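You operate a simulated robot arm through the tools that you are given. There is no shell and no other tool. Be economical: measure what you need, move in short steps, check, and stop when the job is done.

You are at the controls of a simulated two-armed robot. One attempt, no reset.

## Task
On the upper shelf of the grey rack, make the vial and the jar change places.

The check looks at the end state, three seconds after you hand in, the way a careful person would. Anything else that was tipped, shoved, dropped, spilled or broken makes it a failure.

## Robot
Two 7-joint arms with two-finger parallel grippers on one trunk, on a base that drives. Base frame: it is fixed to the floor where the robot stands at the start and does not move with it; the origin is under the middle of the robot, x ahead of it, y to its left, z up. Units: mm, degrees, N and s.
The left shoulder is at the start at [60, 143, 821], the right one opposite. Each reaches about 887 mm from its shoulder. Payload 1.57 kg a hand.
Tool frame (each hand has its own): the origin (TCP) lies between the finger pads and is the grasp point; the fingertips stand 30 mm ahead of it; z points along the fingers, y is the line along which they close. Largest opening 110 mm; finger width 24, thickness 12; the body of the gripper, 48 by 112 mm, starts 78 mm behind the TCP.
Orientation is that of the tool frame in the base frame, as [roll, pitch, yaw] about the fixed x, y, z axes, in that order (R = Rz(yaw) Ry(pitch) Rx(roll)). With the fingers straight down and closing along the base's y, the tool's x points along the base's -x, its y along +y and its z along -z.

## Interface
- The arms move only by the tool drive_tool. It takes "left_series", "right_series" or both (then of equal length, played together; a hand with none holds still); each is text: rows parted by semicolons, each of 7 numbers parted by spaces: the turn, a rotation vector about the tool's x, y, z in units of 8 degrees (1.0 is 8 degrees), then the shift along the tool's x, y, z in units of 40 mm (1.0 is 40 mm), then the opening in per cent of the stroke, from 0 (shut) to 100 (fully open). In form: wx wy wz tx ty tz gripper; .... A call has 1 to 10 rows; each row shifts and turns the commanded pose from where the row before left it, along the tool's axes as they then stand. A call with a number of a shift or a turn outside -1 to 1 is refused whole. Rows are played at 5 a second. More than 50 mm and 8.6 degrees between two rows, or a gripper value outside its range, and nothing of the call is played. Where a pose cannot be reached the arm comes as near as it can. A force on the tool above 40 N (or 10 N above the force at the start of the call, whichever is more), or a blocked arm, ends the call early, and 0.2 s more pass. Each finger travels about 45 mm/s and halts on what it meets, pressing with about 33 N; the grip force reading is that of the motor and also rises with nothing between the fingers. The clock runs only during rows and for 0.2 s after the last one: add rows that do not move to give the fingers time. It gives the time, the measured TCP pose, the force on the tool (base axes), the opening and the grip force at its end, in the units of the frame above (readings bear some noise).
- Cameras (640 x 400 px; columns grow to the right, rows downward): "scene" is now at [51.2, -1.4, 1438.6]; the picture's right is [-0.00, -1.00, 0.00], its down [-0.69, 0.00, -0.72] and it looks along [0.72, -0.00, -0.69] (base axes); focal length 267 px, centre (320, 200). "left" rides on the left gripper at [70, -16, -141] in its tool frame; the picture's right is [0.23, 0.97, 0.00], its down [-0.86, 0.20, -0.48] and it looks along [-0.47, 0.11, 0.88] (tool axes); focal length 222 px, centre (320, 200). "right" rides on the right gripper at [70, 16, -141] in its tool frame; the picture's right is [-0.23, 0.97, 0.00], its down [-0.86, -0.20, -0.48] and it looks along [-0.47, -0.11, 0.88] (tool axes); focal length 222 px, centre (320, 200). There is no depth. A picture from a camera that has moved, and an enlarged one, comes with that camera's place and axes in the base frame and with its lens.
- get_image(camera): a new picture of that camera. No time passes.
- slide_trunk(by): slides the trunk up (or, below 0, down) by that many mm; the arms and the scene camera ride with it, the base frame stays. It gives what a move gives, with no picture.
- base_move(legs): drives the robot by 1 to 6 legs, each [ahead, left, turn to the left] in mm, mm and degrees, along the robot's own axes; the way and the turn of a leg run together, so that a leg with both is an arc; at most 1500 mm and 180 degrees a leg. The arms and the cameras ride along, it lands a little off, and it stops where it bumps. It gives what a move gives.
- turn_head(pan, tilt): turns the head with the scene camera to pan (to the left, within 86 degrees either way) and tilt (down, from -29 to 69), counted from straight ahead of the robot. It gives what a move gives.
- close_up(camera, box): a new picture of the part [left, top, right, bottom] of that camera's present view, enlarged. No time passes.
- sign_off(): hands the job in; it is judged then, once.

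Go step by step. Nothing tells you exact positions but the pictures and the camera data: compare them with the known pose of the tool, close in by small moves and look again before you grip or let go. The budget is 165 turns and 118 pictures, counting those below and the enlarged ones. Unless the task says otherwise, let go and move clear before handing in, and close with one line.

The tools are called after "Emit:" by a JSON object that holds its "fn" and its "kwargs". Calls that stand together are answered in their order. drive_tool: Moves the arms, as the interface text tells. Its arguments: {"type":"object","properties":{"left_series":{"type":"string"},"right_series":{"type":"string"}},"required":[]} The other tools are called the same way: slide_trunk (by) slides the trunk up or down; base_move (legs) drives the base; turn_head (pan, tilt) turns the head that bears the scene camera; get_image (camera) takes a picture; close_up (camera, box) takes an enlarged picture of a part of a camera's view; sign_off () hands the job in.

At the start:

```text
clock: 0.0
left_tcp_pos: [345.4, 181.3, 999.5]
left_ee_rot: [180.0, -0.1, 179.9]
left_ft_force: [0.0, -0.4, 0.7]
left_opening: 110.1
left_grip_force: 0.1
right_tcp_pos: [362.3, -148.8, 1000.7]
right_ee_rot: [180.0, 0.0, 179.9]
right_ft_force: [0.4, -0.5, 0.1]
right_opening: 110.0
right_grip_force: 0.1
trunk travel left (down, up): [-419.0, 171.0]
robot x, y, heading: [-1.4, -1.0, -0.2]
head pan, tilt: [-0.1, 43.8]
```

scene: 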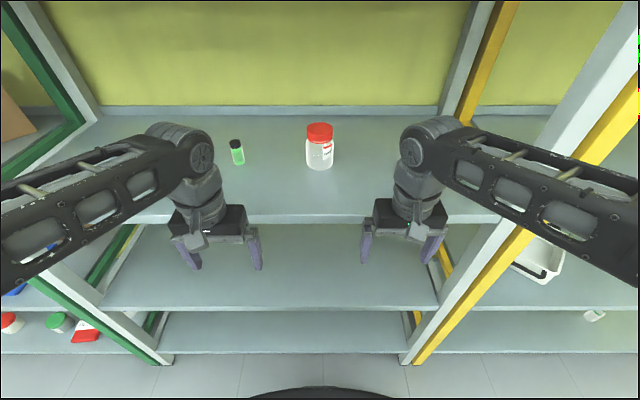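
right: 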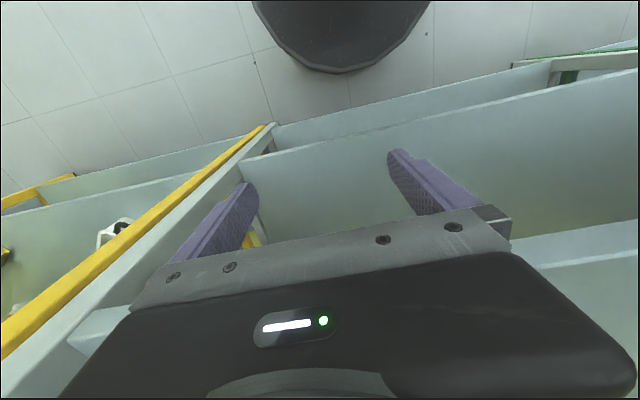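
left: 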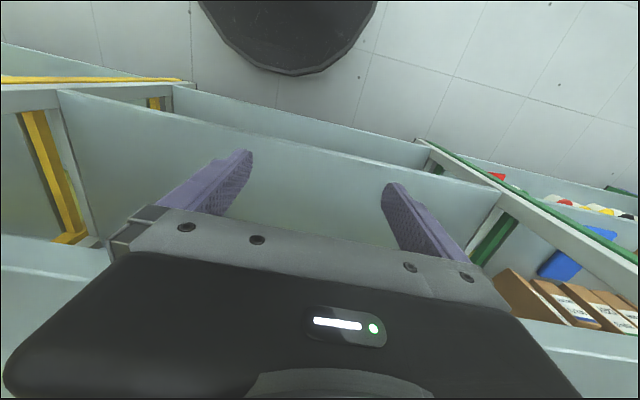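

I see the green vial on the shelf at roughly (597, 205) and the red-lidded jar at roughly (600, 0). I'll take closer looks, and check overhead, before moving.

Emit:
{"fn": "close_up", "kwargs": {"camera": "scene", "box": [200, 100, 360, 200]}}

Emit:
{"fn": "turn_head", "kwargs": {"pan": 0, "tilt": 10}}

Emit:
{"fn": "get_image", "kwargs": {"camera": "scene"}}

```text
4.00 times, centred on (280, 150) of scene
camera zoom: at [51.2, -1.4, 1438.6], right [0.0, -1.0, 0.0], down [-0.69, 0.0, -0.72], along [0.72, 0.0, -0.69], focal length 1069 px, centre (480, 400)
```

zoom: 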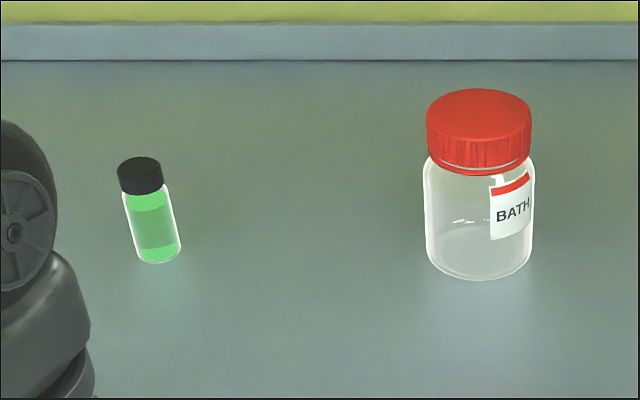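

```text
clock: 1.0
left_tcp_pos: [345.6, 181.4, 998.7]
left_ee_rot: [180.0, 0.0, 180.0]
left_ft_force: [-0.4, -0.1, -0.5]
left_opening: 110.1
left_grip_force: 0.0
right_tcp_pos: [360.5, -149.2, 1000.2]
right_ee_rot: [180.0, 0.0, 179.9]
right_ft_force: [-1.0, -0.5, 0.0]
right_opening: 110.0
right_grip_force: 0.2
trunk travel left (down, up): [-419.0, 171.0]
robot x, y, heading: [-2.8, -3.1, 0.1]
head pan, tilt: [0.0, 10.0]
```

```text
113 pictures are left
camera scene: at [61.9, -1.3, 1491.8], right [0.0, -1.0, 0.0], down [-0.17, 0.0, -0.98], along [0.98, 0.0, -0.17], focal length 267 px, centre (320, 200)
```

scene: 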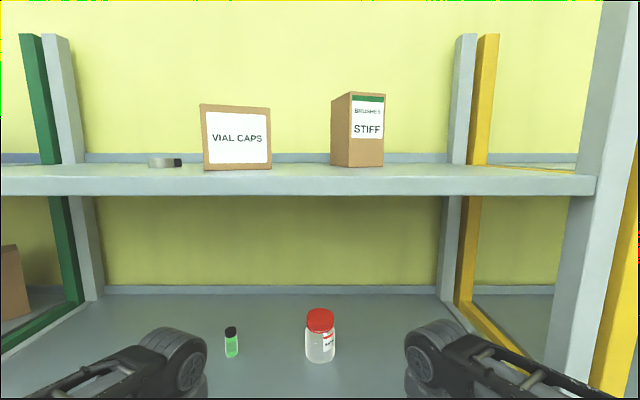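

There is another board above at about z = 1439, so I'll reach in with the hand pitched instead of vertical. First I'll lift and pitch the left hand in front of the rack.

Emit:
{"fn": "drive_tool", "kwargs": {"left_series": "0 -1 0 0 0 -0.875 100; 0 -1 0 -0.12 0 -0.866 100; 0 -1 0 -0.24 0 -0.84 100; 0 -1 0 -0.356 0 -0.8 100; 0 -1 0 -0.46 0 -0.74 100"}}

Emit:
{"fn": "close_up", "kwargs": {"camera": "scene", "box": [120, 130, 220, 190]}}

Emit:
{"fn": "get_image", "kwargs": {"camera": "scene"}}

```text
clock: 2.2
left_tcp_pos: [345.4, 179.8, 1177.0]
left_ee_rot: [180.0, 40.1, -179.9]
left_ft_force: [0.3, -0.6, 0.4]
left_opening: 110.2
left_grip_force: 0.0
right_tcp_pos: [360.4, -150.4, 999.2]
right_ee_rot: [180.0, -0.1, 179.9]
right_ft_force: [-0.8, 0.2, 1.2]
right_opening: 110.2
right_grip_force: 0.1
trunk travel left (down, up): [-419.0, 171.0]
robot x, y, heading: [-1.6, 1.4, -0.2]
head pan, tilt: [0.0, 10.0]
```

```text
6.40 times, centred on (170, 160) of scene
camera zoom: at [61.5, -1.3, 1491.9], right [0.0, -1.0, 0.0], down [-0.17, 0.0, -0.98], along [0.98, 0.0, -0.17], focal length 1710 px, centre (1280, 456)
```

zoom: 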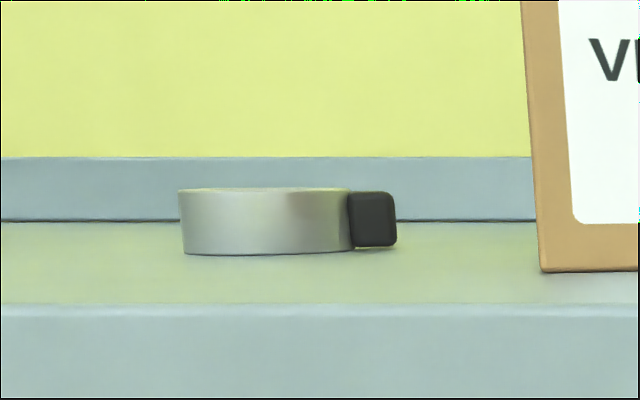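

```text
111 pictures are left
camera scene: at [61.5, -1.3, 1491.9], right [0.0, -1.0, 0.0], down [-0.17, 0.0, -0.98], along [0.98, 0.0, -0.17], focal length 267 px, centre (320, 200)
```

scene: 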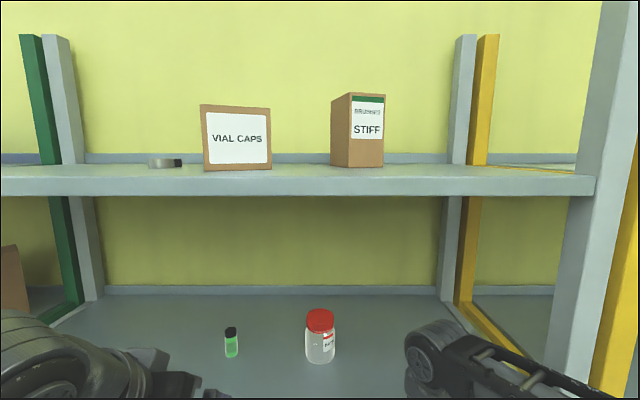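

The object on the board above is only a tape roll, so this is the right shelf. Next I'll pitch further and move to a stand-off in front of the vial.

Emit:
{"fn": "drive_tool", "kwargs": {"left_series": "0 -1 0 0 0.25 0 100; 0 -1 0 0 0.25 0 100; 0 0 0 -0.122 0 0.852 100; 0 0 0 -0.122 0 0.852 100; 0 0 0 -0.122 0 0.852 100; 0 0 0 -0.122 0 0.852 100; 0 0 0 -0.122 0 0.852 100; 0 0 0 0 0 0 100"}}

Emit:
{"fn": "turn_head", "kwargs": {"pan": 0, "tilt": 35}}

Emit:
{"fn": "get_image", "kwargs": {"camera": "left"}}

Emit:
{"fn": "get_image", "kwargs": {"camera": "scene"}}

```text
clock: 4.0
left_tcp_pos: [501.0, 198.4, 1099.6]
left_ee_rot: [180.0, 56.0, -180.0]
left_ft_force: [-0.1, -0.3, 0.7]
left_opening: 109.9
left_grip_force: 0.1
right_tcp_pos: [360.7, -150.3, 998.8]
right_ee_rot: [-180.0, 0.0, -179.9]
right_ft_force: [0.3, 0.3, -0.1]
right_opening: 109.7
right_grip_force: 0.1
trunk travel left (down, up): [-419.0, 171.0]
robot x, y, heading: [2.5, -2.9, 0.2]
head pan, tilt: [0.0, 10.0]
```

```text
clock: 4.9
left_tcp_pos: [500.3, 199.0, 1099.0]
left_ee_rot: [-180.0, 56.0, -180.0]
left_ft_force: [-0.5, -0.7, 0.2]
left_opening: 110.1
left_grip_force: 0.0
right_tcp_pos: [359.9, -151.0, 999.7]
right_ee_rot: [-179.9, 0.0, -180.0]
right_ft_force: [-0.4, -0.8, 0.0]
right_opening: 110.0
right_grip_force: 0.0
trunk travel left (down, up): [-419.0, 171.0]
robot x, y, heading: [2.5, -3.0, 0.1]
head pan, tilt: [0.0, 35.0]
```

```text
110 pictures are left
camera left: at [344.5, 181.3, 1120.5], right [-0.13, 0.97, -0.19], down [0.08, 0.2, 0.98], along [0.99, 0.11, -0.1], focal length 222 px, centre (320, 200)
```

left: 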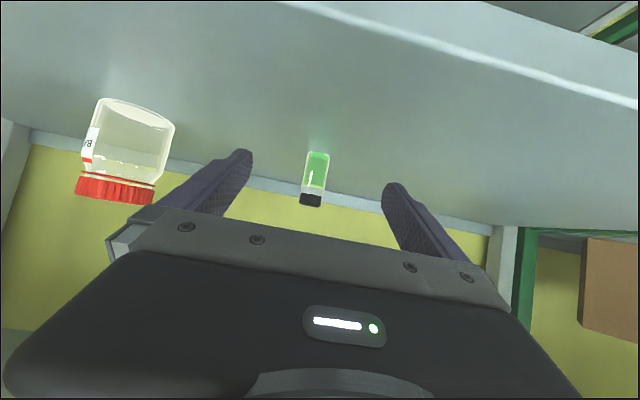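

```text
109 pictures are left
camera scene: at [57.1, -1.3, 1451.8], right [0.0, -1.0, 0.0], down [-0.57, 0.0, -0.82], along [0.82, 0.0, -0.57], focal length 267 px, centre (320, 200)
```

scene: 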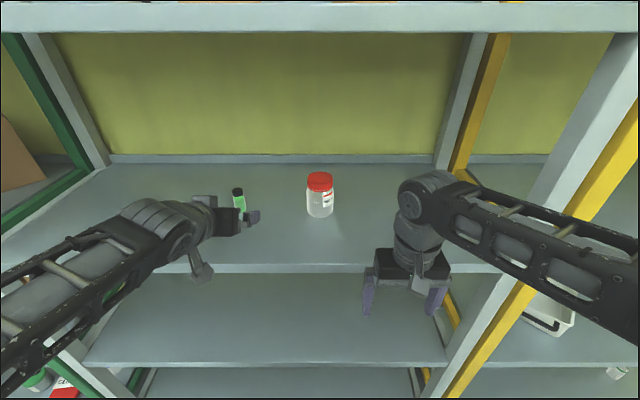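

The vial is centred between the fingers in y (about 198), spanning z 1041–1102. I'll advance around it to x = 602, z = 1080 and check before gripping.

Emit:
{"fn": "drive_tool", "kwargs": {"left_series": "0 0 0 0.415 0 0.28 100; 0 0 0 -0.474 0 0.703 100; 0 0 0 -0.474 0 0.703 100; 0 0 0 -0.474 0 0.703 100; 0 0 0 0 0 0 100"}}

Emit:
{"fn": "get_image", "kwargs": {"camera": "left"}}

Emit:
{"fn": "close_up", "kwargs": {"camera": "scene", "box": [180, 150, 340, 250]}}

```text
clock: 6.1
left_tcp_pos: [602.2, 198.7, 1081.3]
left_ee_rot: [-180.0, 56.0, 179.9]
left_ft_force: [-0.2, 0.2, 0.5]
left_opening: 110.1
left_grip_force: 0.1
right_tcp_pos: [360.3, -149.1, 1000.4]
right_ee_rot: [180.0, 0.0, 179.9]
right_ft_force: [-0.4, -0.8, 0.0]
right_opening: 110.2
right_grip_force: 0.0
trunk travel left (down, up): [-419.0, 171.0]
robot x, y, heading: [-0.4, 2.5, 0.3]
head pan, tilt: [0.0, 35.0]
```

```text
108 pictures are left
camera left: at [447.4, 181.6, 1102.3], right [-0.13, 0.97, -0.19], down [0.08, 0.2, 0.98], along [0.99, 0.11, -0.1], focal length 222 px, centre (320, 200)
```

left: 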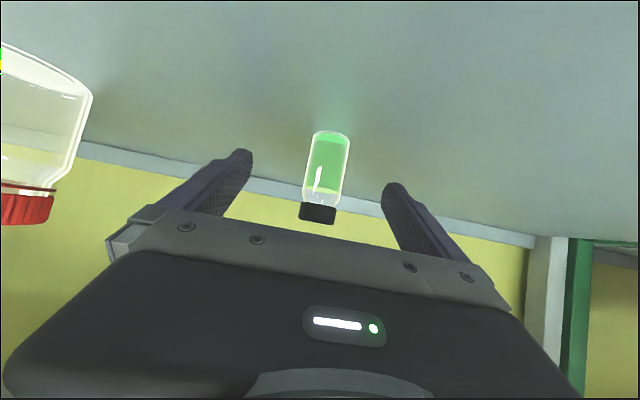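

```text
4.00 times, centred on (260, 200) of scene
camera zoom: at [56.8, -1.4, 1451.8], right [0.0, -1.0, 0.0], down [-0.57, 0.0, -0.82], along [0.82, 0.0, -0.57], focal length 1069 px, centre (560, 200)
```

zoom: 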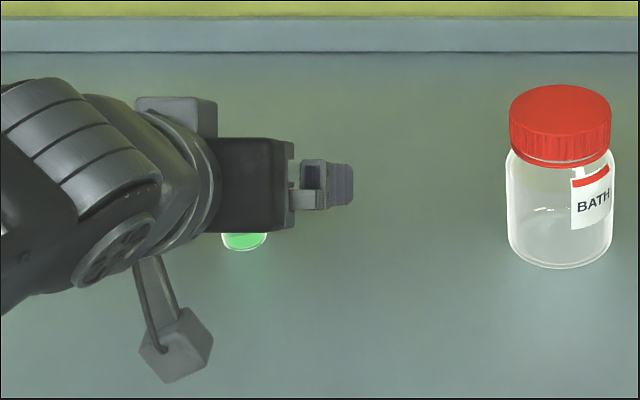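

The vial sits between the fingers; I'll narrow to about 40 mm and check centring.

Emit:
{"fn": "drive_tool", "kwargs": {"left_series": "0 0 0 0 0 0 36; 0 0 0 0 0 0 36; 0 0 0 0 0 0 36; 0 0 0 0 0 0 36; 0 0 0 0 0 0 36"}}

Emit:
{"fn": "close_up", "kwargs": {"camera": "left", "box": [220, 100, 420, 225]}}

```text
clock: 7.3
left_tcp_pos: [602.6, 199.4, 1082.1]
left_ee_rot: [179.9, 56.0, -180.0]
left_ft_force: [-0.5, 0.1, 0.7]
left_opening: 39.6
left_grip_force: 0.1
right_tcp_pos: [360.9, -149.1, 1001.0]
right_ee_rot: [-179.9, -0.1, -179.9]
right_ft_force: [-1.0, 0.0, -0.2]
right_opening: 110.1
right_grip_force: 0.1
trunk travel left (down, up): [-419.0, 171.0]
robot x, y, heading: [1.2, -1.3, -0.1]
head pan, tilt: [0.0, 35.0]
```

```text
3.20 times, centred on (320, 162) of left
camera zoom: at [447.3, 181.7, 1102.1], right [-0.13, 0.97, -0.19], down [0.08, 0.2, 0.98], along [0.99, 0.11, -0.1], focal length 711 px, centre (320, 320)
```

zoom: 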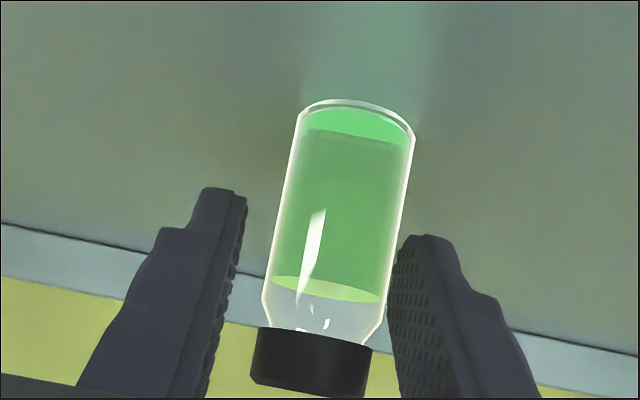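

Centring is fine to within a couple of mm. I'll close on the vial.

Emit:
{"fn": "drive_tool", "kwargs": {"left_series": "0 0 0 0 0 0 27; 0 0 0 0 0 0 24; 0 0 0 0 0 0 20; 0 0 0 0 0 0 10; 0 0 0 0 0 0 10; 0 0 0 0 0 0 10"}}

Emit:
{"fn": "close_up", "kwargs": {"camera": "left", "box": [220, 100, 420, 225]}}

```text
clock: 8.7
left_tcp_pos: [602.8, 198.7, 1081.3]
left_ee_rot: [-179.9, 55.9, 179.9]
left_ft_force: [-0.4, 0.6, 0.3]
left_opening: 25.2
left_grip_force: 32.8
right_tcp_pos: [360.9, -149.8, 1000.4]
right_ee_rot: [180.0, -0.1, 179.9]
right_ft_force: [-0.3, 0.2, -0.2]
right_opening: 110.1
right_grip_force: 0.0
trunk travel left (down, up): [-419.0, 171.0]
robot x, y, heading: [0.7, 0.5, 0.1]
head pan, tilt: [0.0, 35.0]
```

```text
3.20 times, centred on (320, 162) of left
camera zoom: at [447.3, 181.7, 1102.1], right [-0.13, 0.97, -0.19], down [0.08, 0.2, 0.98], along [0.99, 0.11, -0.1], focal length 711 px, centre (320, 320)
```

zoom: 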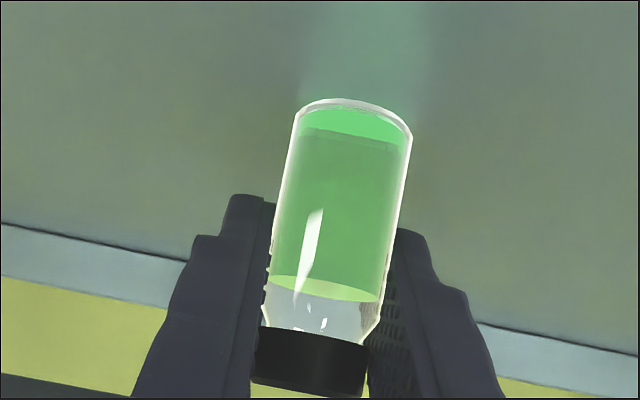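

Gripped at 25 mm. I'll lift 30 mm and carry the vial left to a temporary spot at y ≈ 334.

Emit:
{"fn": "drive_tool", "kwargs": {"left_series": "0 0 0 -0.311 0 -0.21 10; 0 0 0 -0.311 0 -0.21 10; 0 0 0 0 0.675 0 10; 0 0 0 0 0.675 0 10; 0 0 0 0 0.675 0 10; 0 0 0 0 0.675 0 10; 0 0 0 0 0.675 0 10; 0 0 0 0 0 0 10"}}

Emit:
{"fn": "get_image", "kwargs": {"camera": "left"}}

Emit:
{"fn": "get_image", "kwargs": {"camera": "scene"}}

```text
clock: 10.5
left_tcp_pos: [602.5, 335.5, 1109.8]
left_ee_rot: [180.0, 56.0, -180.0]
left_ft_force: [0.3, -0.2, -0.1]
left_opening: 25.6
left_grip_force: 33.0
right_tcp_pos: [360.9, -150.1, 999.0]
right_ee_rot: [179.9, 0.0, 180.0]
right_ft_force: [0.3, 0.7, 0.3]
right_opening: 110.1
right_grip_force: 0.1
trunk travel left (down, up): [-419.0, 171.0]
robot x, y, heading: [-0.4, 0.3, -0.2]
head pan, tilt: [0.0, 35.0]
```

```text
104 pictures are left
camera left: at [448.0, 317.9, 1131.4], right [-0.13, 0.97, -0.19], down [0.08, 0.2, 0.98], along [0.99, 0.11, -0.1], focal length 222 px, centre (320, 200)
```

left: 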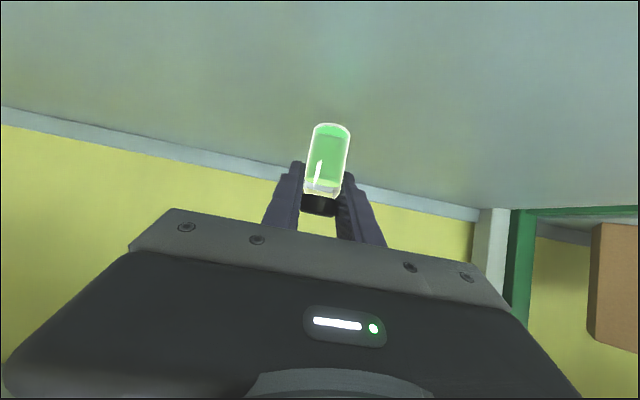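

```text
103 pictures are left
camera scene: at [57.0, -1.3, 1451.8], right [0.0, -1.0, 0.0], down [-0.57, 0.0, -0.82], along [0.82, 0.0, -0.57], focal length 267 px, centre (320, 200)
```

scene: 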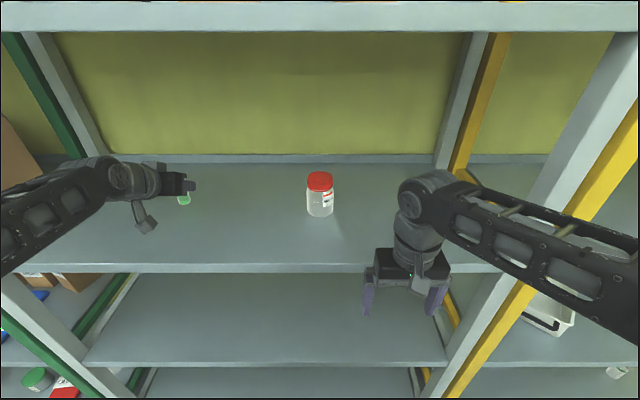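

It is held upright. I'll lower it to the shelf, check contact, then let go.

Emit:
{"fn": "drive_tool", "kwargs": {"left_series": "0 0 0 0.197 0 0.133 10; 0 0 0 0.197 0 0.133 10; 0 0 0 0.187 0 0.126 10; 0 0 0 0 0 0 10"}}

Emit:
{"fn": "close_up", "kwargs": {"camera": "left", "box": [220, 100, 420, 225]}}

```text
clock: 11.5
left_tcp_pos: [602.8, 336.8, 1085.8]
left_ee_rot: [179.8, 56.5, 180.0]
left_ft_force: [4.3, 4.3, 19.4]
left_opening: 25.2
left_grip_force: 32.8
right_tcp_pos: [359.2, -150.9, 1000.0]
right_ee_rot: [179.9, -0.1, -179.9]
right_ft_force: [0.3, 0.3, -1.3]
right_opening: 110.0
right_grip_force: 0.0
trunk travel left (down, up): [-419.0, 171.0]
robot x, y, heading: [2.7, -1.7, 0.2]
head pan, tilt: [0.0, 35.0]
```

```text
3.20 times, centred on (320, 162) of left
camera zoom: at [447.4, 318.4, 1106.1], right [-0.13, 0.97, -0.19], down [0.07, 0.2, 0.98], along [0.99, 0.11, -0.1], focal length 711 px, centre (320, 320)
```

zoom: 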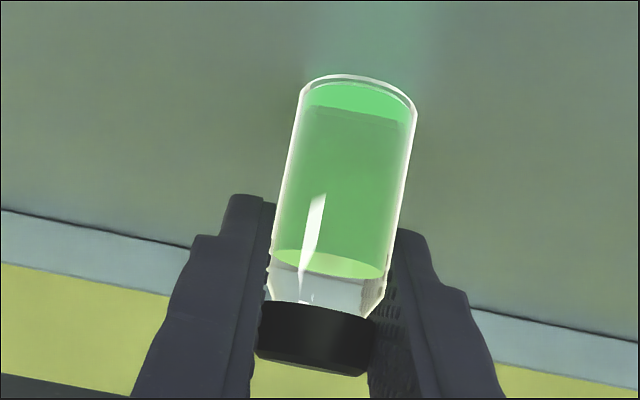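

The vial is on the shelf (19 N upward; it slid about 4 mm in the grip). I'll ease off the pressure and open.

Emit:
{"fn": "drive_tool", "kwargs": {"left_series": "0 0 0 -0.07 0 -0.047 10; 0 0 0 0 0 0 10"}}

Emit:
{"fn": "close_up", "kwargs": {"camera": "left", "box": [220, 100, 420, 225]}}

```text
clock: 12.1
left_tcp_pos: [602.7, 336.1, 1085.1]
left_ee_rot: [-179.9, 55.9, -180.0]
left_ft_force: [1.2, 1.5, 9.1]
left_opening: 25.1
left_grip_force: 33.0
right_tcp_pos: [359.8, -149.4, 999.2]
right_ee_rot: [-179.9, 0.1, 180.0]
right_ft_force: [0.0, -0.3, -0.6]
right_opening: 110.1
right_grip_force: 0.1
trunk travel left (down, up): [-419.0, 171.0]
robot x, y, heading: [1.8, 1.1, 0.2]
head pan, tilt: [0.0, 35.0]
```

```text
3.20 times, centred on (320, 162) of left
camera zoom: at [446.7, 318.1, 1106.0], right [-0.13, 0.97, -0.19], down [0.08, 0.2, 0.98], along [0.99, 0.11, -0.11], focal length 711 px, centre (320, 320)
```

zoom: 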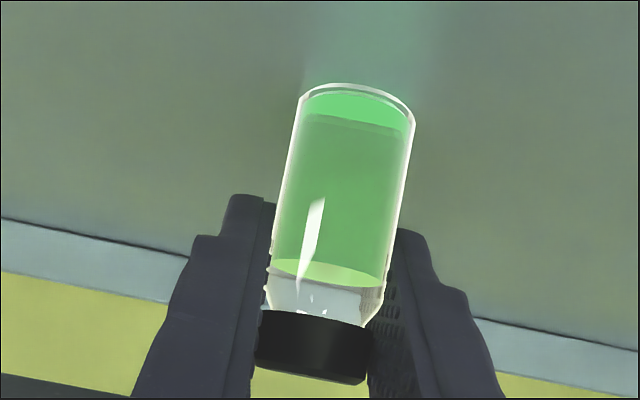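

About 9 N is left, so I'll ease up another millimetre and open.

Emit:
{"fn": "drive_tool", "kwargs": {"left_series": "0 0 0 -0.03 0 -0.02 10; 0 0 0 0 0 0 10; 0 0 0 0 0 0 30; 0 0 0 0 0 0 50; 0 0 0 0 0 0 50; 0 0 0 0 0 0 50"}}

Emit:
{"fn": "close_up", "kwargs": {"camera": "left", "box": [220, 100, 420, 225]}}

```text
clock: 13.5
left_tcp_pos: [602.9, 336.2, 1087.1]
left_ee_rot: [180.0, 56.1, 180.0]
left_ft_force: [0.5, -0.3, 1.0]
left_opening: 55.0
left_grip_force: 0.0
right_tcp_pos: [360.7, -149.5, 1000.6]
right_ee_rot: [-180.0, 0.0, 180.0]
right_ft_force: [-0.6, -0.9, 0.5]
right_opening: 110.2
right_grip_force: 0.1
trunk travel left (down, up): [-419.0, 171.0]
robot x, y, heading: [0.1, 1.9, 0.0]
head pan, tilt: [0.0, 35.0]
```

```text
3.20 times, centred on (320, 162) of left
camera zoom: at [447.4, 319.0, 1107.8], right [-0.13, 0.97, -0.19], down [0.08, 0.2, 0.98], along [0.99, 0.11, -0.1], focal length 711 px, centre (320, 320)
```

zoom: 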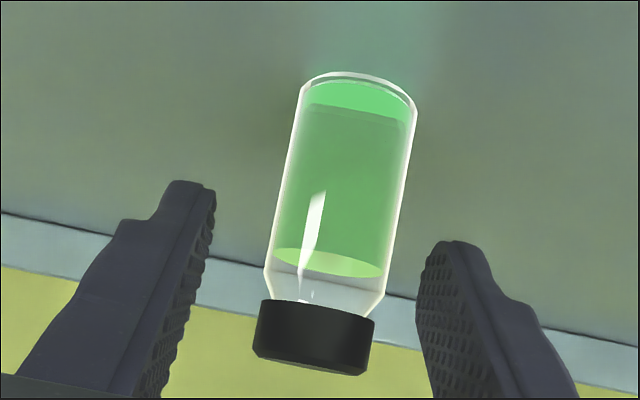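

The vial stands free. I'll back the left hand out, then move across in front of the jar while the right hand shifts slightly aside.

Emit:
{"fn": "drive_tool", "kwargs": {"left_series": "0 0 0 0.454 0 -0.674 50; 0 0 0 0.454 0 -0.674 60; 0 0 0 0.454 0 -0.674 80; 0 0 0 0.454 0 -0.674 100; 0 0 0 0 -0.84 0 100; 0 0 0 0 -0.84 0 100; 0 0 0 0 -0.84 0 100; 0 0 0 0 -0.84 0 100; 0 0 0 0 -0.84 0 100; 0 0 0 0 0 0 100", "right_series": "0 0 0 0 0 0 100; 0 0 0 0 0 0 100; 0 0 0 0 0 0 100; 0 0 0 0 0 0 100; 0 0 0 0 -0.3 0 100; 0 0 0 0 -0.3 0 100; 0 0 0 0 -0.3 0 100; 0 0 0 0 -0.3 0 100; 0 0 0 0 -0.3 0 100; 0 0 0 0 0 0 100"}}

Emit:
{"fn": "get_image", "kwargs": {"camera": "scene"}}

```text
clock: 15.7
left_tcp_pos: [472.3, 169.0, 1085.3]
left_ee_rot: [-180.0, 55.9, -179.9]
left_ft_force: [-0.2, -0.5, -0.2]
left_opening: 110.0
left_grip_force: 0.1
right_tcp_pos: [360.1, -209.0, 999.8]
right_ee_rot: [-180.0, 0.0, -179.9]
right_ft_force: [-0.4, -0.5, 0.2]
right_opening: 110.0
right_grip_force: 0.1
trunk travel left (down, up): [-419.0, 171.0]
robot x, y, heading: [0.2, 4.2, -0.0]
head pan, tilt: [0.0, 35.0]
```

```text
99 pictures are left
camera scene: at [57.0, -1.2, 1451.8], right [0.0, -1.0, 0.0], down [-0.57, 0.0, -0.82], along [0.82, 0.0, -0.57], focal length 267 px, centre (320, 200)
```

scene: 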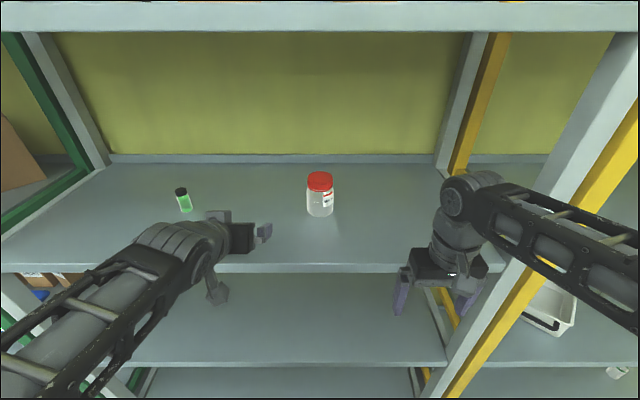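

The vial stands well at its parking spot. I'll continue to y ≈ 0 in front of the jar.

Emit:
{"fn": "drive_tool", "kwargs": {"left_series": "0 0 0 -0.05 -0.845 -0.035 100; 0 0 0 -0.05 -0.845 -0.035 100; 0 0 0 -0.05 -0.845 -0.035 100; 0 0 0 -0.05 -0.845 -0.035 100; 0 0 0 0 -0.845 0 100; 0 0 0 0 0 0 100"}}

Emit:
{"fn": "get_image", "kwargs": {"camera": "left"}}

Emit:
{"fn": "get_image", "kwargs": {"camera": "scene"}}

```text
clock: 17.1
left_tcp_pos: [469.7, -1.4, 1095.7]
left_ee_rot: [-179.9, 56.0, 180.0]
left_ft_force: [0.0, -0.6, -0.3]
left_opening: 110.0
left_grip_force: 0.0
right_tcp_pos: [360.9, -210.1, 999.3]
right_ee_rot: [180.0, 0.0, 180.0]
right_ft_force: [0.8, -0.1, -0.1]
right_opening: 110.1
right_grip_force: 0.0
trunk travel left (down, up): [-419.0, 171.0]
robot x, y, heading: [-1.3, -0.2, 0.1]
head pan, tilt: [0.0, 35.0]
```

```text
98 pictures are left
camera left: at [315.1, -19.1, 1116.9], right [-0.13, 0.97, -0.19], down [0.08, 0.2, 0.98], along [0.99, 0.11, -0.1], focal length 222 px, centre (320, 200)
```

left: 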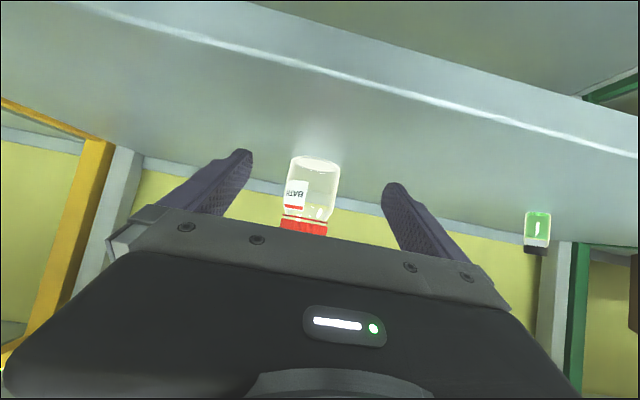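

```text
97 pictures are left
camera scene: at [57.0, -1.2, 1451.8], right [0.0, -1.0, 0.0], down [-0.57, 0.0, -0.82], along [0.82, 0.0, -0.57], focal length 267 px, centre (320, 200)
```

scene: 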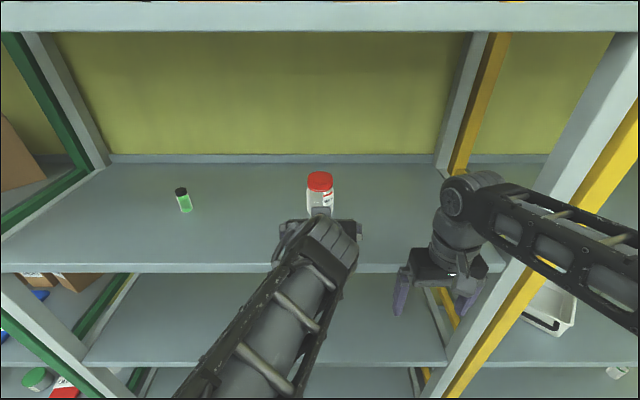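

The jar's axis is at y ≈ 0, centred between the fingers. I'll advance around it.

Emit:
{"fn": "drive_tool", "kwargs": {"left_series": "0 0 0 -0.461 0.03 0.684 100; 0 0 0 -0.461 0 0.684 100; 0 0 0 -0.461 0 0.684 100; 0 0 0 -0.461 0 0.684 100; 0 0 0 0 0 0 100"}}

Emit:
{"fn": "get_image", "kwargs": {"camera": "left"}}

Emit:
{"fn": "close_up", "kwargs": {"camera": "scene", "box": [240, 140, 400, 240]}}

```text
clock: 18.3
left_tcp_pos: [603.0, -0.2, 1095.6]
left_ee_rot: [-179.9, 56.0, -179.9]
left_ft_force: [0.0, 0.1, 0.6]
left_opening: 110.0
left_grip_force: 0.1
right_tcp_pos: [360.3, -211.2, 1000.0]
right_ee_rot: [179.9, 0.0, -180.0]
right_ft_force: [-0.5, 0.7, -0.3]
right_opening: 109.8
right_grip_force: 0.0
trunk travel left (down, up): [-419.0, 171.0]
robot x, y, heading: [2.8, 1.9, 0.1]
head pan, tilt: [0.0, 35.0]
```

```text
96 pictures are left
camera left: at [447.7, -18.0, 1117.7], right [-0.13, 0.97, -0.19], down [0.08, 0.2, 0.98], along [0.99, 0.11, -0.1], focal length 222 px, centre (320, 200)
```

left: 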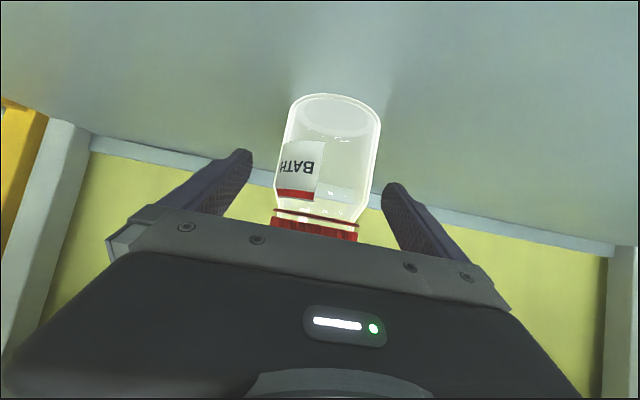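

```text
4.00 times, centred on (320, 190) of scene
camera zoom: at [56.8, -1.3, 1451.8], right [0.0, -1.0, 0.0], down [-0.57, 0.0, -0.82], along [0.82, 0.0, -0.57], focal length 1069 px, centre (320, 240)
```

zoom: 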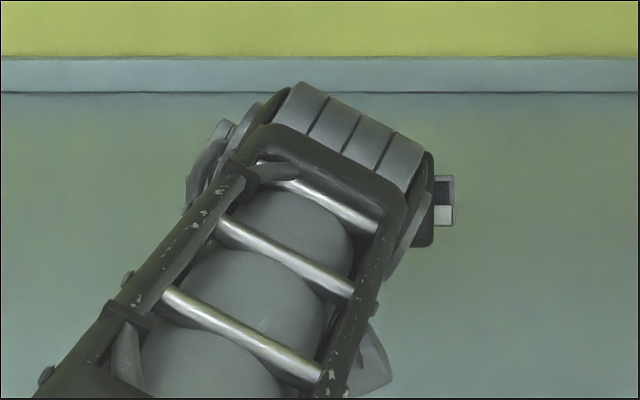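

The jar sits between the fingers. I'll lower 10 mm so the pads meet the middle of the body, then close gently.

Emit:
{"fn": "drive_tool", "kwargs": {"left_series": "0 0 0 0.18 0.03 0.18 100; 0 0 0 0 0 0 75; 0 0 0 0 0 0 75; 0 0 0 0 0 0 68; 0 0 0 0 0 0 64; 0 0 0 0 0 0 60; 0 0 0 0 0 0 55; 0 0 0 0 0 0 50; 0 0 0 0 0 0 45; 0 0 0 0 0 0 45"}}

Emit:
{"fn": "get_image", "kwargs": {"camera": "left"}}

```text
clock: 20.5
left_tcp_pos: [605.8, 0.1, 1086.2]
left_ee_rot: [179.9, 56.0, -180.0]
left_ft_force: [0.3, -1.2, 0.7]
left_opening: 64.3
left_grip_force: 32.9
right_tcp_pos: [360.4, -209.9, 1000.6]
right_ee_rot: [179.9, 0.0, 180.0]
right_ft_force: [-0.5, -0.6, -1.6]
right_opening: 109.8
right_grip_force: 0.1
trunk travel left (down, up): [-419.0, 171.0]
robot x, y, heading: [2.3, 1.4, 0.1]
head pan, tilt: [0.0, 35.0]
```

```text
94 pictures are left
camera left: at [450.4, -17.0, 1107.2], right [-0.13, 0.97, -0.19], down [0.08, 0.2, 0.98], along [0.99, 0.11, -0.1], focal length 222 px, centre (320, 200)
```

left: 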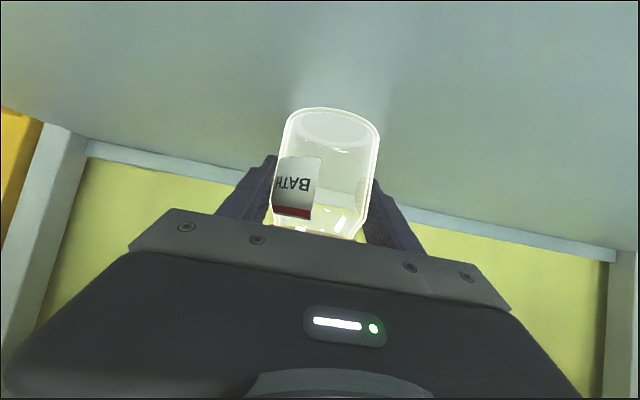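

The jar is gripped at 64 mm. I'll lift 30 mm and check for slip.

Emit:
{"fn": "drive_tool", "kwargs": {"left_series": "0 0 0 -0.207 0 -0.14 45; 0 0 0 -0.207 0 -0.14 45; 0 0 0 -0.207 0 -0.14 45; 0 0 0 0 0 0 45; 0 0 0 0 0 0 45"}}

Emit:
{"fn": "get_image", "kwargs": {"camera": "left"}}

```text
clock: 21.7
left_tcp_pos: [606.2, 1.9, 1115.2]
left_ee_rot: [-179.9, 56.0, 180.0]
left_ft_force: [0.0, -0.4, -0.7]
left_opening: 64.1
left_grip_force: 33.2
right_tcp_pos: [361.5, -210.2, 1000.7]
right_ee_rot: [180.0, 0.0, -179.9]
right_ft_force: [-0.4, 0.2, -0.2]
right_opening: 109.7
right_grip_force: 0.0
trunk travel left (down, up): [-419.0, 171.0]
robot x, y, heading: [-1.0, 1.1, -0.0]
head pan, tilt: [0.0, 35.0]
```

```text
93 pictures are left
camera left: at [450.6, -16.0, 1137.2], right [-0.13, 0.97, -0.19], down [0.08, 0.2, 0.98], along [0.99, 0.11, -0.1], focal length 222 px, centre (320, 200)
```

left: 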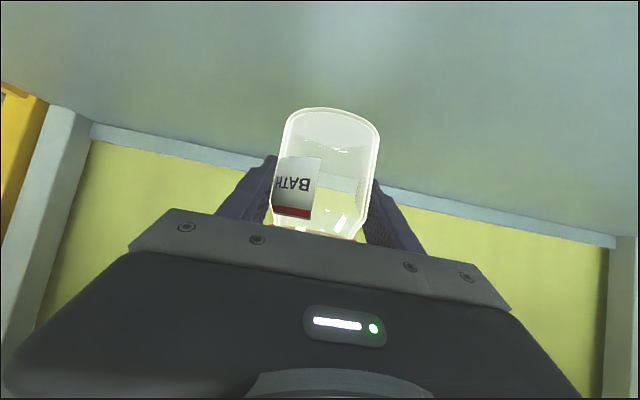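

No slip. I'll carry it left to y ≈ 199.

Emit:
{"fn": "drive_tool", "kwargs": {"left_series": "0 0 0 0 0.55 0 45; 0 0 0 0 0.62 0 45; 0 0 0 0 0.62 0 45; 0 0 0 0 0.62 0 45; 0 0 0 0 0.62 0 45; 0 0 0 0 0.62 0 45; 0 0 0 0 0.62 0 45; 0 0 0 0 0.65 0 45; 0 0 0 0 0 0 45"}}

Emit:
{"fn": "get_image", "kwargs": {"camera": "left"}}

Emit:
{"fn": "get_image", "kwargs": {"camera": "scene"}}

```text
clock: 23.7
left_tcp_pos: [605.9, 197.9, 1116.4]
left_ee_rot: [-180.0, 56.0, -180.0]
left_ft_force: [-1.0, 1.3, -0.6]
left_opening: 64.2
left_grip_force: 32.8
right_tcp_pos: [361.0, -209.3, 999.7]
right_ee_rot: [180.0, -0.1, 180.0]
right_ft_force: [-0.4, 0.4, -0.1]
right_opening: 109.9
right_grip_force: 0.1
trunk travel left (down, up): [-419.0, 171.0]
robot x, y, heading: [-2.0, -6.6, -0.0]
head pan, tilt: [0.0, 35.0]
```

```text
92 pictures are left
camera left: at [451.1, 180.9, 1137.2], right [-0.13, 0.97, -0.19], down [0.08, 0.2, 0.98], along [0.99, 0.11, -0.1], focal length 222 px, centre (320, 200)
```

left: 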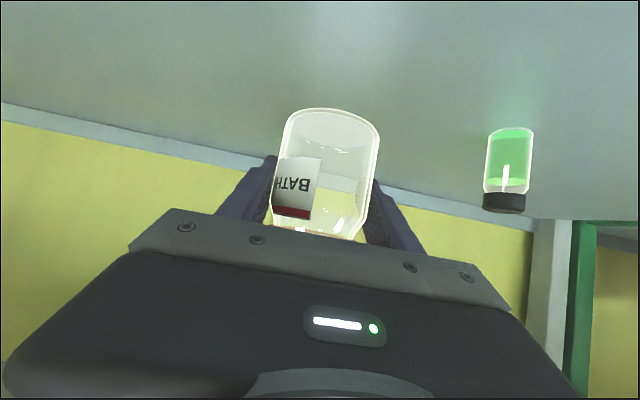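

```text
91 pictures are left
camera scene: at [57.2, -1.4, 1451.8], right [0.0, -1.0, 0.0], down [-0.57, 0.0, -0.82], along [0.82, 0.0, -0.57], focal length 267 px, centre (320, 200)
```

scene: 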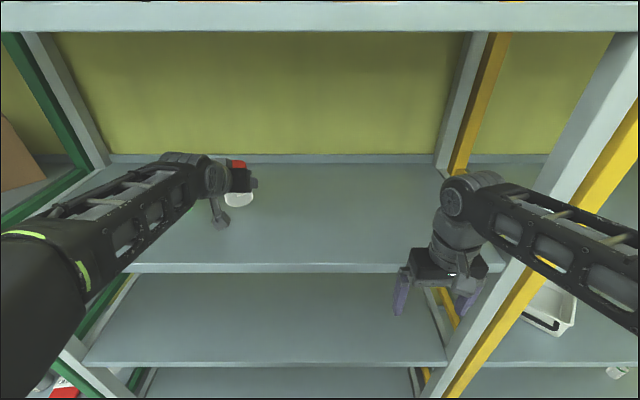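

Now I'll lower it toward contact, which I expect at TCP z ≈ 1086.

Emit:
{"fn": "drive_tool", "kwargs": {"left_series": "0 0 0 0.187 0 0.126 45; 0 0 0 0.187 0 0.126 45; 0 0 0 0.166 0 0.112 45; 0 0 0 0 0 0 45; 0 0 0 0 0 0 45"}}

```text
clock: 24.9
left_tcp_pos: [605.0, 198.1, 1089.2]
left_ee_rot: [-180.0, 56.1, 180.0]
left_ft_force: [-0.3, 0.5, -1.0]
left_opening: 64.1
left_grip_force: 32.9
right_tcp_pos: [360.6, -209.7, 1000.0]
right_ee_rot: [-179.9, 0.1, -180.0]
right_ft_force: [1.2, -0.3, 0.1]
right_opening: 109.8
right_grip_force: 0.0
trunk travel left (down, up): [-419.0, 171.0]
robot x, y, heading: [-0.6, 1.1, -0.1]
head pan, tilt: [0.0, 35.0]
```

Emit:
{"fn": "drive_tool", "kwargs": {"left_series": "0 0 0 0.031 0 0.021 45; 0 0 0 0.031 0 0.021 45; 0 0 0 0 0 0 45"}}

```text
clock: 25.7
left_tcp_pos: [606.0, 198.1, 1087.0]
left_ee_rot: [180.0, 56.0, -180.0]
left_ft_force: [0.5, 0.5, -1.0]
left_opening: 64.1
left_grip_force: 32.8
right_tcp_pos: [359.7, -209.8, 1000.2]
right_ee_rot: [-179.9, 0.1, 179.9]
right_ft_force: [0.6, -0.6, 0.3]
right_opening: 110.0
right_grip_force: 0.1
trunk travel left (down, up): [-419.0, 171.0]
robot x, y, heading: [-0.3, -3.0, -0.1]
head pan, tilt: [0.0, 35.0]
```

There is no contact yet, so I'll take another 1.5 mm.

Emit:
{"fn": "drive_tool", "kwargs": {"left_series": "0 0 0 0.02 0 0.014 45; 0 0 0 0.015 0 0.01 45; 0 0 0 0 0 0 45"}}

```text
clock: 26.5
left_tcp_pos: [604.9, 198.9, 1086.3]
left_ee_rot: [-180.0, 56.0, 180.0]
left_ft_force: [0.5, 0.3, 0.7]
left_opening: 64.1
left_grip_force: 32.7
right_tcp_pos: [360.8, -209.4, 1000.5]
right_ee_rot: [-179.9, 0.1, -179.9]
right_ft_force: [-0.1, 0.8, -0.6]
right_opening: 109.5
right_grip_force: 0.0
trunk travel left (down, up): [-419.0, 171.0]
robot x, y, heading: [3.1, -1.0, -0.2]
head pan, tilt: [0.0, 35.0]
```

Emit:
{"fn": "drive_tool", "kwargs": {"left_series": "0 0 0 0.015 0 0.01 45; 0 0 0 0.015 0 0.01 45; 0 0 0 0 0 0 45"}}

```text
clock: 27.3
left_tcp_pos: [605.6, 198.7, 1086.3]
left_ee_rot: [-180.0, 56.1, -179.9]
left_ft_force: [0.8, 1.6, 10.8]
left_opening: 64.2
left_grip_force: 32.6
right_tcp_pos: [360.8, -210.0, 1001.0]
right_ee_rot: [180.0, 0.0, 180.0]
right_ft_force: [0.2, 0.2, 0.3]
right_opening: 110.0
right_grip_force: 0.0
trunk travel left (down, up): [-419.0, 171.0]
robot x, y, heading: [-1.0, 0.5, 0.0]
head pan, tilt: [0.0, 35.0]
```

Contact at 10.8 N. I'll ease up slightly and open symmetrically.

Emit:
{"fn": "drive_tool", "kwargs": {"left_series": "0 0 0 -0.018 0 -0.012 45; 0 0 0 0 0 0 60; 0 0 0 0 0 0 75; 0 0 0 0 0 0 95; 0 0 0 0 0 0 95; 0 0 0 0 0 0 95"}}

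Emit:
{"fn": "get_image", "kwargs": {"camera": "left"}}

```text
clock: 28.7
left_tcp_pos: [605.3, 198.9, 1086.2]
left_ee_rot: [179.9, 55.9, -180.0]
left_ft_force: [0.5, -0.4, -0.1]
left_opening: 104.4
left_grip_force: 0.0
right_tcp_pos: [361.4, -210.8, 1000.4]
right_ee_rot: [179.9, 0.0, 179.9]
right_ft_force: [0.8, 0.0, -0.2]
right_opening: 110.0
right_grip_force: 0.3
trunk travel left (down, up): [-419.0, 171.0]
robot x, y, heading: [1.0, 1.2, -0.0]
head pan, tilt: [0.0, 35.0]
```

```text
90 pictures are left
camera left: at [450.2, 181.1, 1106.7], right [-0.13, 0.97, -0.19], down [0.08, 0.2, 0.98], along [0.99, 0.11, -0.1], focal length 222 px, centre (320, 200)
```

left: 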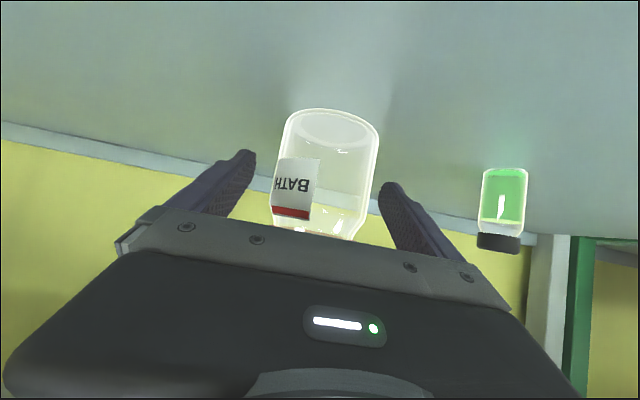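

The jar stands free. I'll back straight out, then move left in front of the vial.

Emit:
{"fn": "drive_tool", "kwargs": {"left_series": "0 0 0 0.465 0 -0.69 95; 0 0 0 0.465 0 -0.69 95; 0 0 0 0.465 0 -0.69 95; 0 0 0 0.465 0 -0.69 95; 0 0 0 0 0.855 0 75; 0 0 0 0 0.855 0 70; 0 0 0 0 0.855 0 65; 0 0 0 0 0.855 0 65; 0 0 0 0 0 0 65"}}

Emit:
{"fn": "get_image", "kwargs": {"camera": "left"}}

Emit:
{"fn": "get_image", "kwargs": {"camera": "scene"}}

```text
clock: 30.7
left_tcp_pos: [473.4, 334.2, 1085.2]
left_ee_rot: [180.0, 56.0, -180.0]
left_ft_force: [-0.2, 1.1, 0.3]
left_opening: 71.8
left_grip_force: 0.1
right_tcp_pos: [361.7, -209.4, 1000.9]
right_ee_rot: [179.9, 0.0, -180.0]
right_ft_force: [-0.3, -0.4, -0.9]
right_opening: 110.0
right_grip_force: 0.1
trunk travel left (down, up): [-419.0, 171.0]
robot x, y, heading: [-2.8, -0.2, 0.1]
head pan, tilt: [0.0, 35.0]
```

```text
89 pictures are left
camera left: at [317.2, 317.0, 1106.0], right [-0.13, 0.97, -0.19], down [0.08, 0.2, 0.98], along [0.99, 0.11, -0.1], focal length 222 px, centre (320, 200)
```

left: 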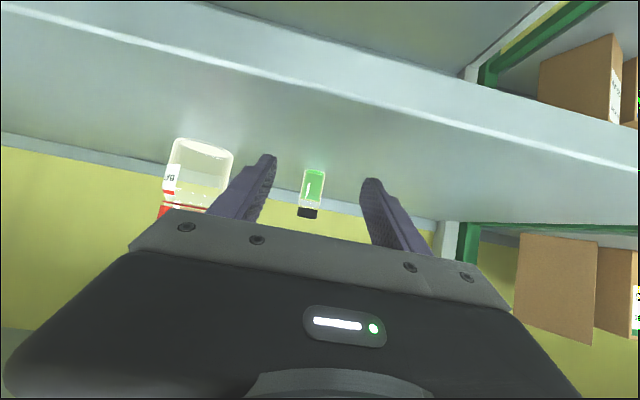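

```text
88 pictures are left
camera scene: at [57.0, -1.4, 1451.8], right [0.0, -1.0, 0.0], down [-0.57, 0.0, -0.82], along [0.82, 0.0, -0.57], focal length 267 px, centre (320, 200)
```

scene: 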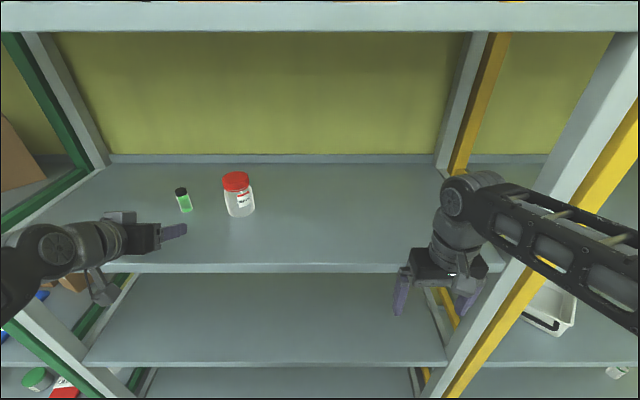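

Both stand well, and the vial is ahead of the hand. I'll lower 9 mm for a firmer grip and advance around it.

Emit:
{"fn": "drive_tool", "kwargs": {"left_series": "0 0 0 0.187 0.04 0.126 65; 0 0 0 -0.454 0 0.674 65; 0 0 0 -0.454 0 0.674 65; 0 0 0 -0.454 0 0.674 65; 0 0 0 -0.454 0 0.674 65; 0 0 0 0 0 0 65"}}

Emit:
{"fn": "get_image", "kwargs": {"camera": "left"}}

```text
clock: 32.1
left_tcp_pos: [603.3, 337.3, 1077.4]
left_ee_rot: [-180.0, 56.1, 180.0]
left_ft_force: [0.3, -0.1, -0.8]
left_opening: 71.7
left_grip_force: 0.0
right_tcp_pos: [360.6, -210.0, 1000.5]
right_ee_rot: [-180.0, 0.0, 179.9]
right_ft_force: [-0.2, 0.3, -0.8]
right_opening: 110.0
right_grip_force: 0.1
trunk travel left (down, up): [-419.0, 171.0]
robot x, y, heading: [1.1, -3.1, -0.0]
head pan, tilt: [0.0, 35.0]
```

```text
87 pictures are left
camera left: at [448.4, 319.1, 1097.9], right [-0.13, 0.97, -0.19], down [0.08, 0.2, 0.98], along [0.99, 0.11, -0.1], focal length 222 px, centre (320, 200)
```

left: 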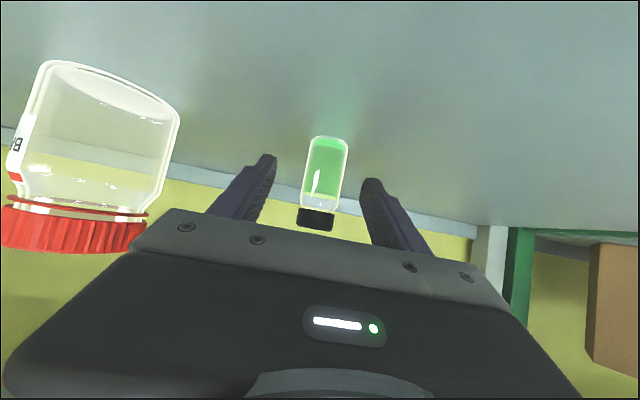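

Well placed; I'll close on the vial.

Emit:
{"fn": "drive_tool", "kwargs": {"left_series": "0 0 0 0 0 0 40; 0 0 0 0 0 0 30; 0 0 0 0 0 0 27; 0 0 0 0 0 0 24; 0 0 0 0 0 0 20; 0 0 0 0 0 0 5; 0 0 0 0 0 0 5; 0 0 0 0 0 0 5"}}

Emit:
{"fn": "drive_tool", "kwargs": {"left_series": "0 0 0 -0.207 0 -0.14 5; 0 0 0 -0.207 0 -0.14 5; 0 0 0 0 0 0 5; 0 0 0 0 0 0 5"}}

Emit:
{"fn": "get_image", "kwargs": {"camera": "left"}}

```text
clock: 33.9
left_tcp_pos: [602.8, 336.8, 1076.8]
left_ee_rot: [179.9, 56.0, -179.9]
left_ft_force: [0.0, -0.2, 0.0]
left_opening: 25.6
left_grip_force: 33.4
right_tcp_pos: [360.8, -209.2, 999.9]
right_ee_rot: [180.0, 0.0, -180.0]
right_ft_force: [-0.5, 1.2, 0.3]
right_opening: 109.9
right_grip_force: 0.0
trunk travel left (down, up): [-419.0, 171.0]
robot x, y, heading: [-4.2, -1.7, 0.0]
head pan, tilt: [0.0, 35.0]
```

```text
clock: 34.9
left_tcp_pos: [602.7, 336.9, 1096.2]
left_ee_rot: [180.0, 56.0, 180.0]
left_ft_force: [0.3, -0.9, -0.4]
left_opening: 25.6
left_grip_force: 33.3
right_tcp_pos: [361.1, -210.4, 1000.1]
right_ee_rot: [-179.9, 0.0, -179.9]
right_ft_force: [0.1, 0.0, -0.3]
right_opening: 110.1
right_grip_force: 0.0
trunk travel left (down, up): [-419.0, 171.0]
robot x, y, heading: [1.2, -1.9, 0.1]
head pan, tilt: [0.0, 35.0]
```

```text
86 pictures are left
camera left: at [448.1, 318.9, 1117.1], right [-0.13, 0.97, -0.19], down [0.08, 0.2, 0.98], along [0.99, 0.11, -0.1], focal length 222 px, centre (320, 200)
```

left: 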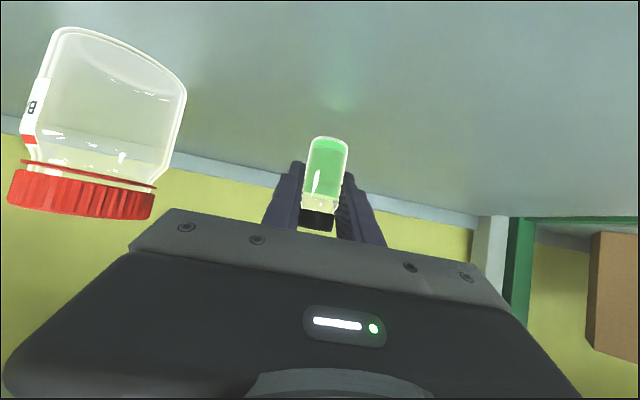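

The vial is held without slip. I'll retract to x ≈ 463, then sweep right in front of the jar to y ≈ 1.

Emit:
{"fn": "drive_tool", "kwargs": {"left_series": "0 0 0 0.489 0 -0.725 5; 0 0 0 0.489 0 -0.725 5; 0 0 0 0.489 0 -0.725 5; 0 0 0 0.489 0 -0.725 5; 0 0 0 0 -0.8 0 5; 0 0 0 0 -0.8 0 5; 0 0 0 0 -0.8 0 5; 0 0 0 0 -0.8 0 5; 0 0 0 0 -0.8 0 5; 0 0 0 0 0 0 5"}}

Emit:
{"fn": "drive_tool", "kwargs": {"left_series": "0 0 0 0 -0.8 0 5; 0 0 0 0 -0.8 0 5; 0 0 0 0 -0.8 0 5; 0 0 0 0 -0.8 0 5; 0 0 0 0 -0.2 0 5; 0 0 0 0 0 0 5"}}

Emit:
{"fn": "get_image", "kwargs": {"camera": "left"}}

Emit:
{"fn": "get_image", "kwargs": {"camera": "scene"}}

```text
clock: 37.1
left_tcp_pos: [460.9, 176.4, 1096.2]
left_ee_rot: [-180.0, 56.0, 180.0]
left_ft_force: [0.1, -0.5, 0.4]
left_opening: 25.4
left_grip_force: 32.9
right_tcp_pos: [360.3, -208.9, 1000.5]
right_ee_rot: [-179.9, 0.0, 180.0]
right_ft_force: [0.9, 0.2, -0.1]
right_opening: 110.0
right_grip_force: 0.1
trunk travel left (down, up): [-419.0, 171.0]
robot x, y, heading: [3.6, 0.9, -0.0]
head pan, tilt: [0.0, 35.0]
```

```text
clock: 38.5
left_tcp_pos: [464.1, 39.9, 1095.0]
left_ee_rot: [180.0, 56.0, 179.9]
left_ft_force: [0.7, 0.7, -0.5]
left_opening: 25.5
left_grip_force: 32.2
right_tcp_pos: [360.7, -209.4, 1000.0]
right_ee_rot: [180.0, -0.1, 180.0]
right_ft_force: [0.1, -1.1, 0.0]
right_opening: 109.9
right_grip_force: 0.0
trunk travel left (down, up): [-419.0, 171.0]
robot x, y, heading: [0.5, -2.2, 0.1]
head pan, tilt: [0.0, 35.0]
```

```text
85 pictures are left
camera left: at [307.8, 22.1, 1117.3], right [-0.13, 0.97, -0.19], down [0.08, 0.2, 0.98], along [0.99, 0.11, -0.1], focal length 222 px, centre (320, 200)
```

left: 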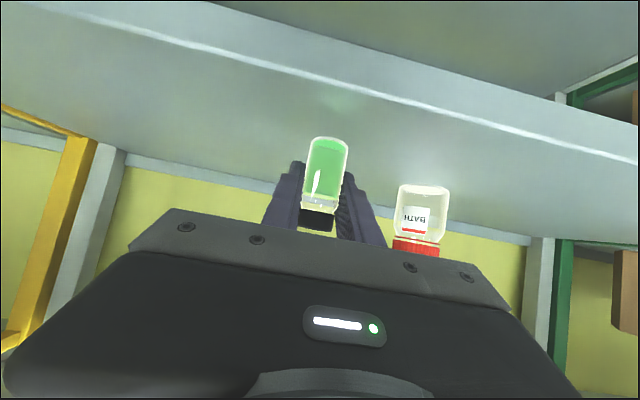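

```text
84 pictures are left
camera scene: at [57.0, -1.3, 1451.8], right [0.0, -1.0, 0.0], down [-0.57, 0.0, -0.82], along [0.82, 0.0, -0.57], focal length 267 px, centre (320, 200)
```

scene: 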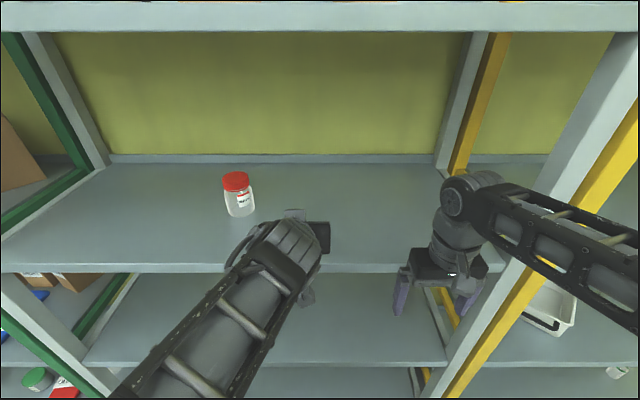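

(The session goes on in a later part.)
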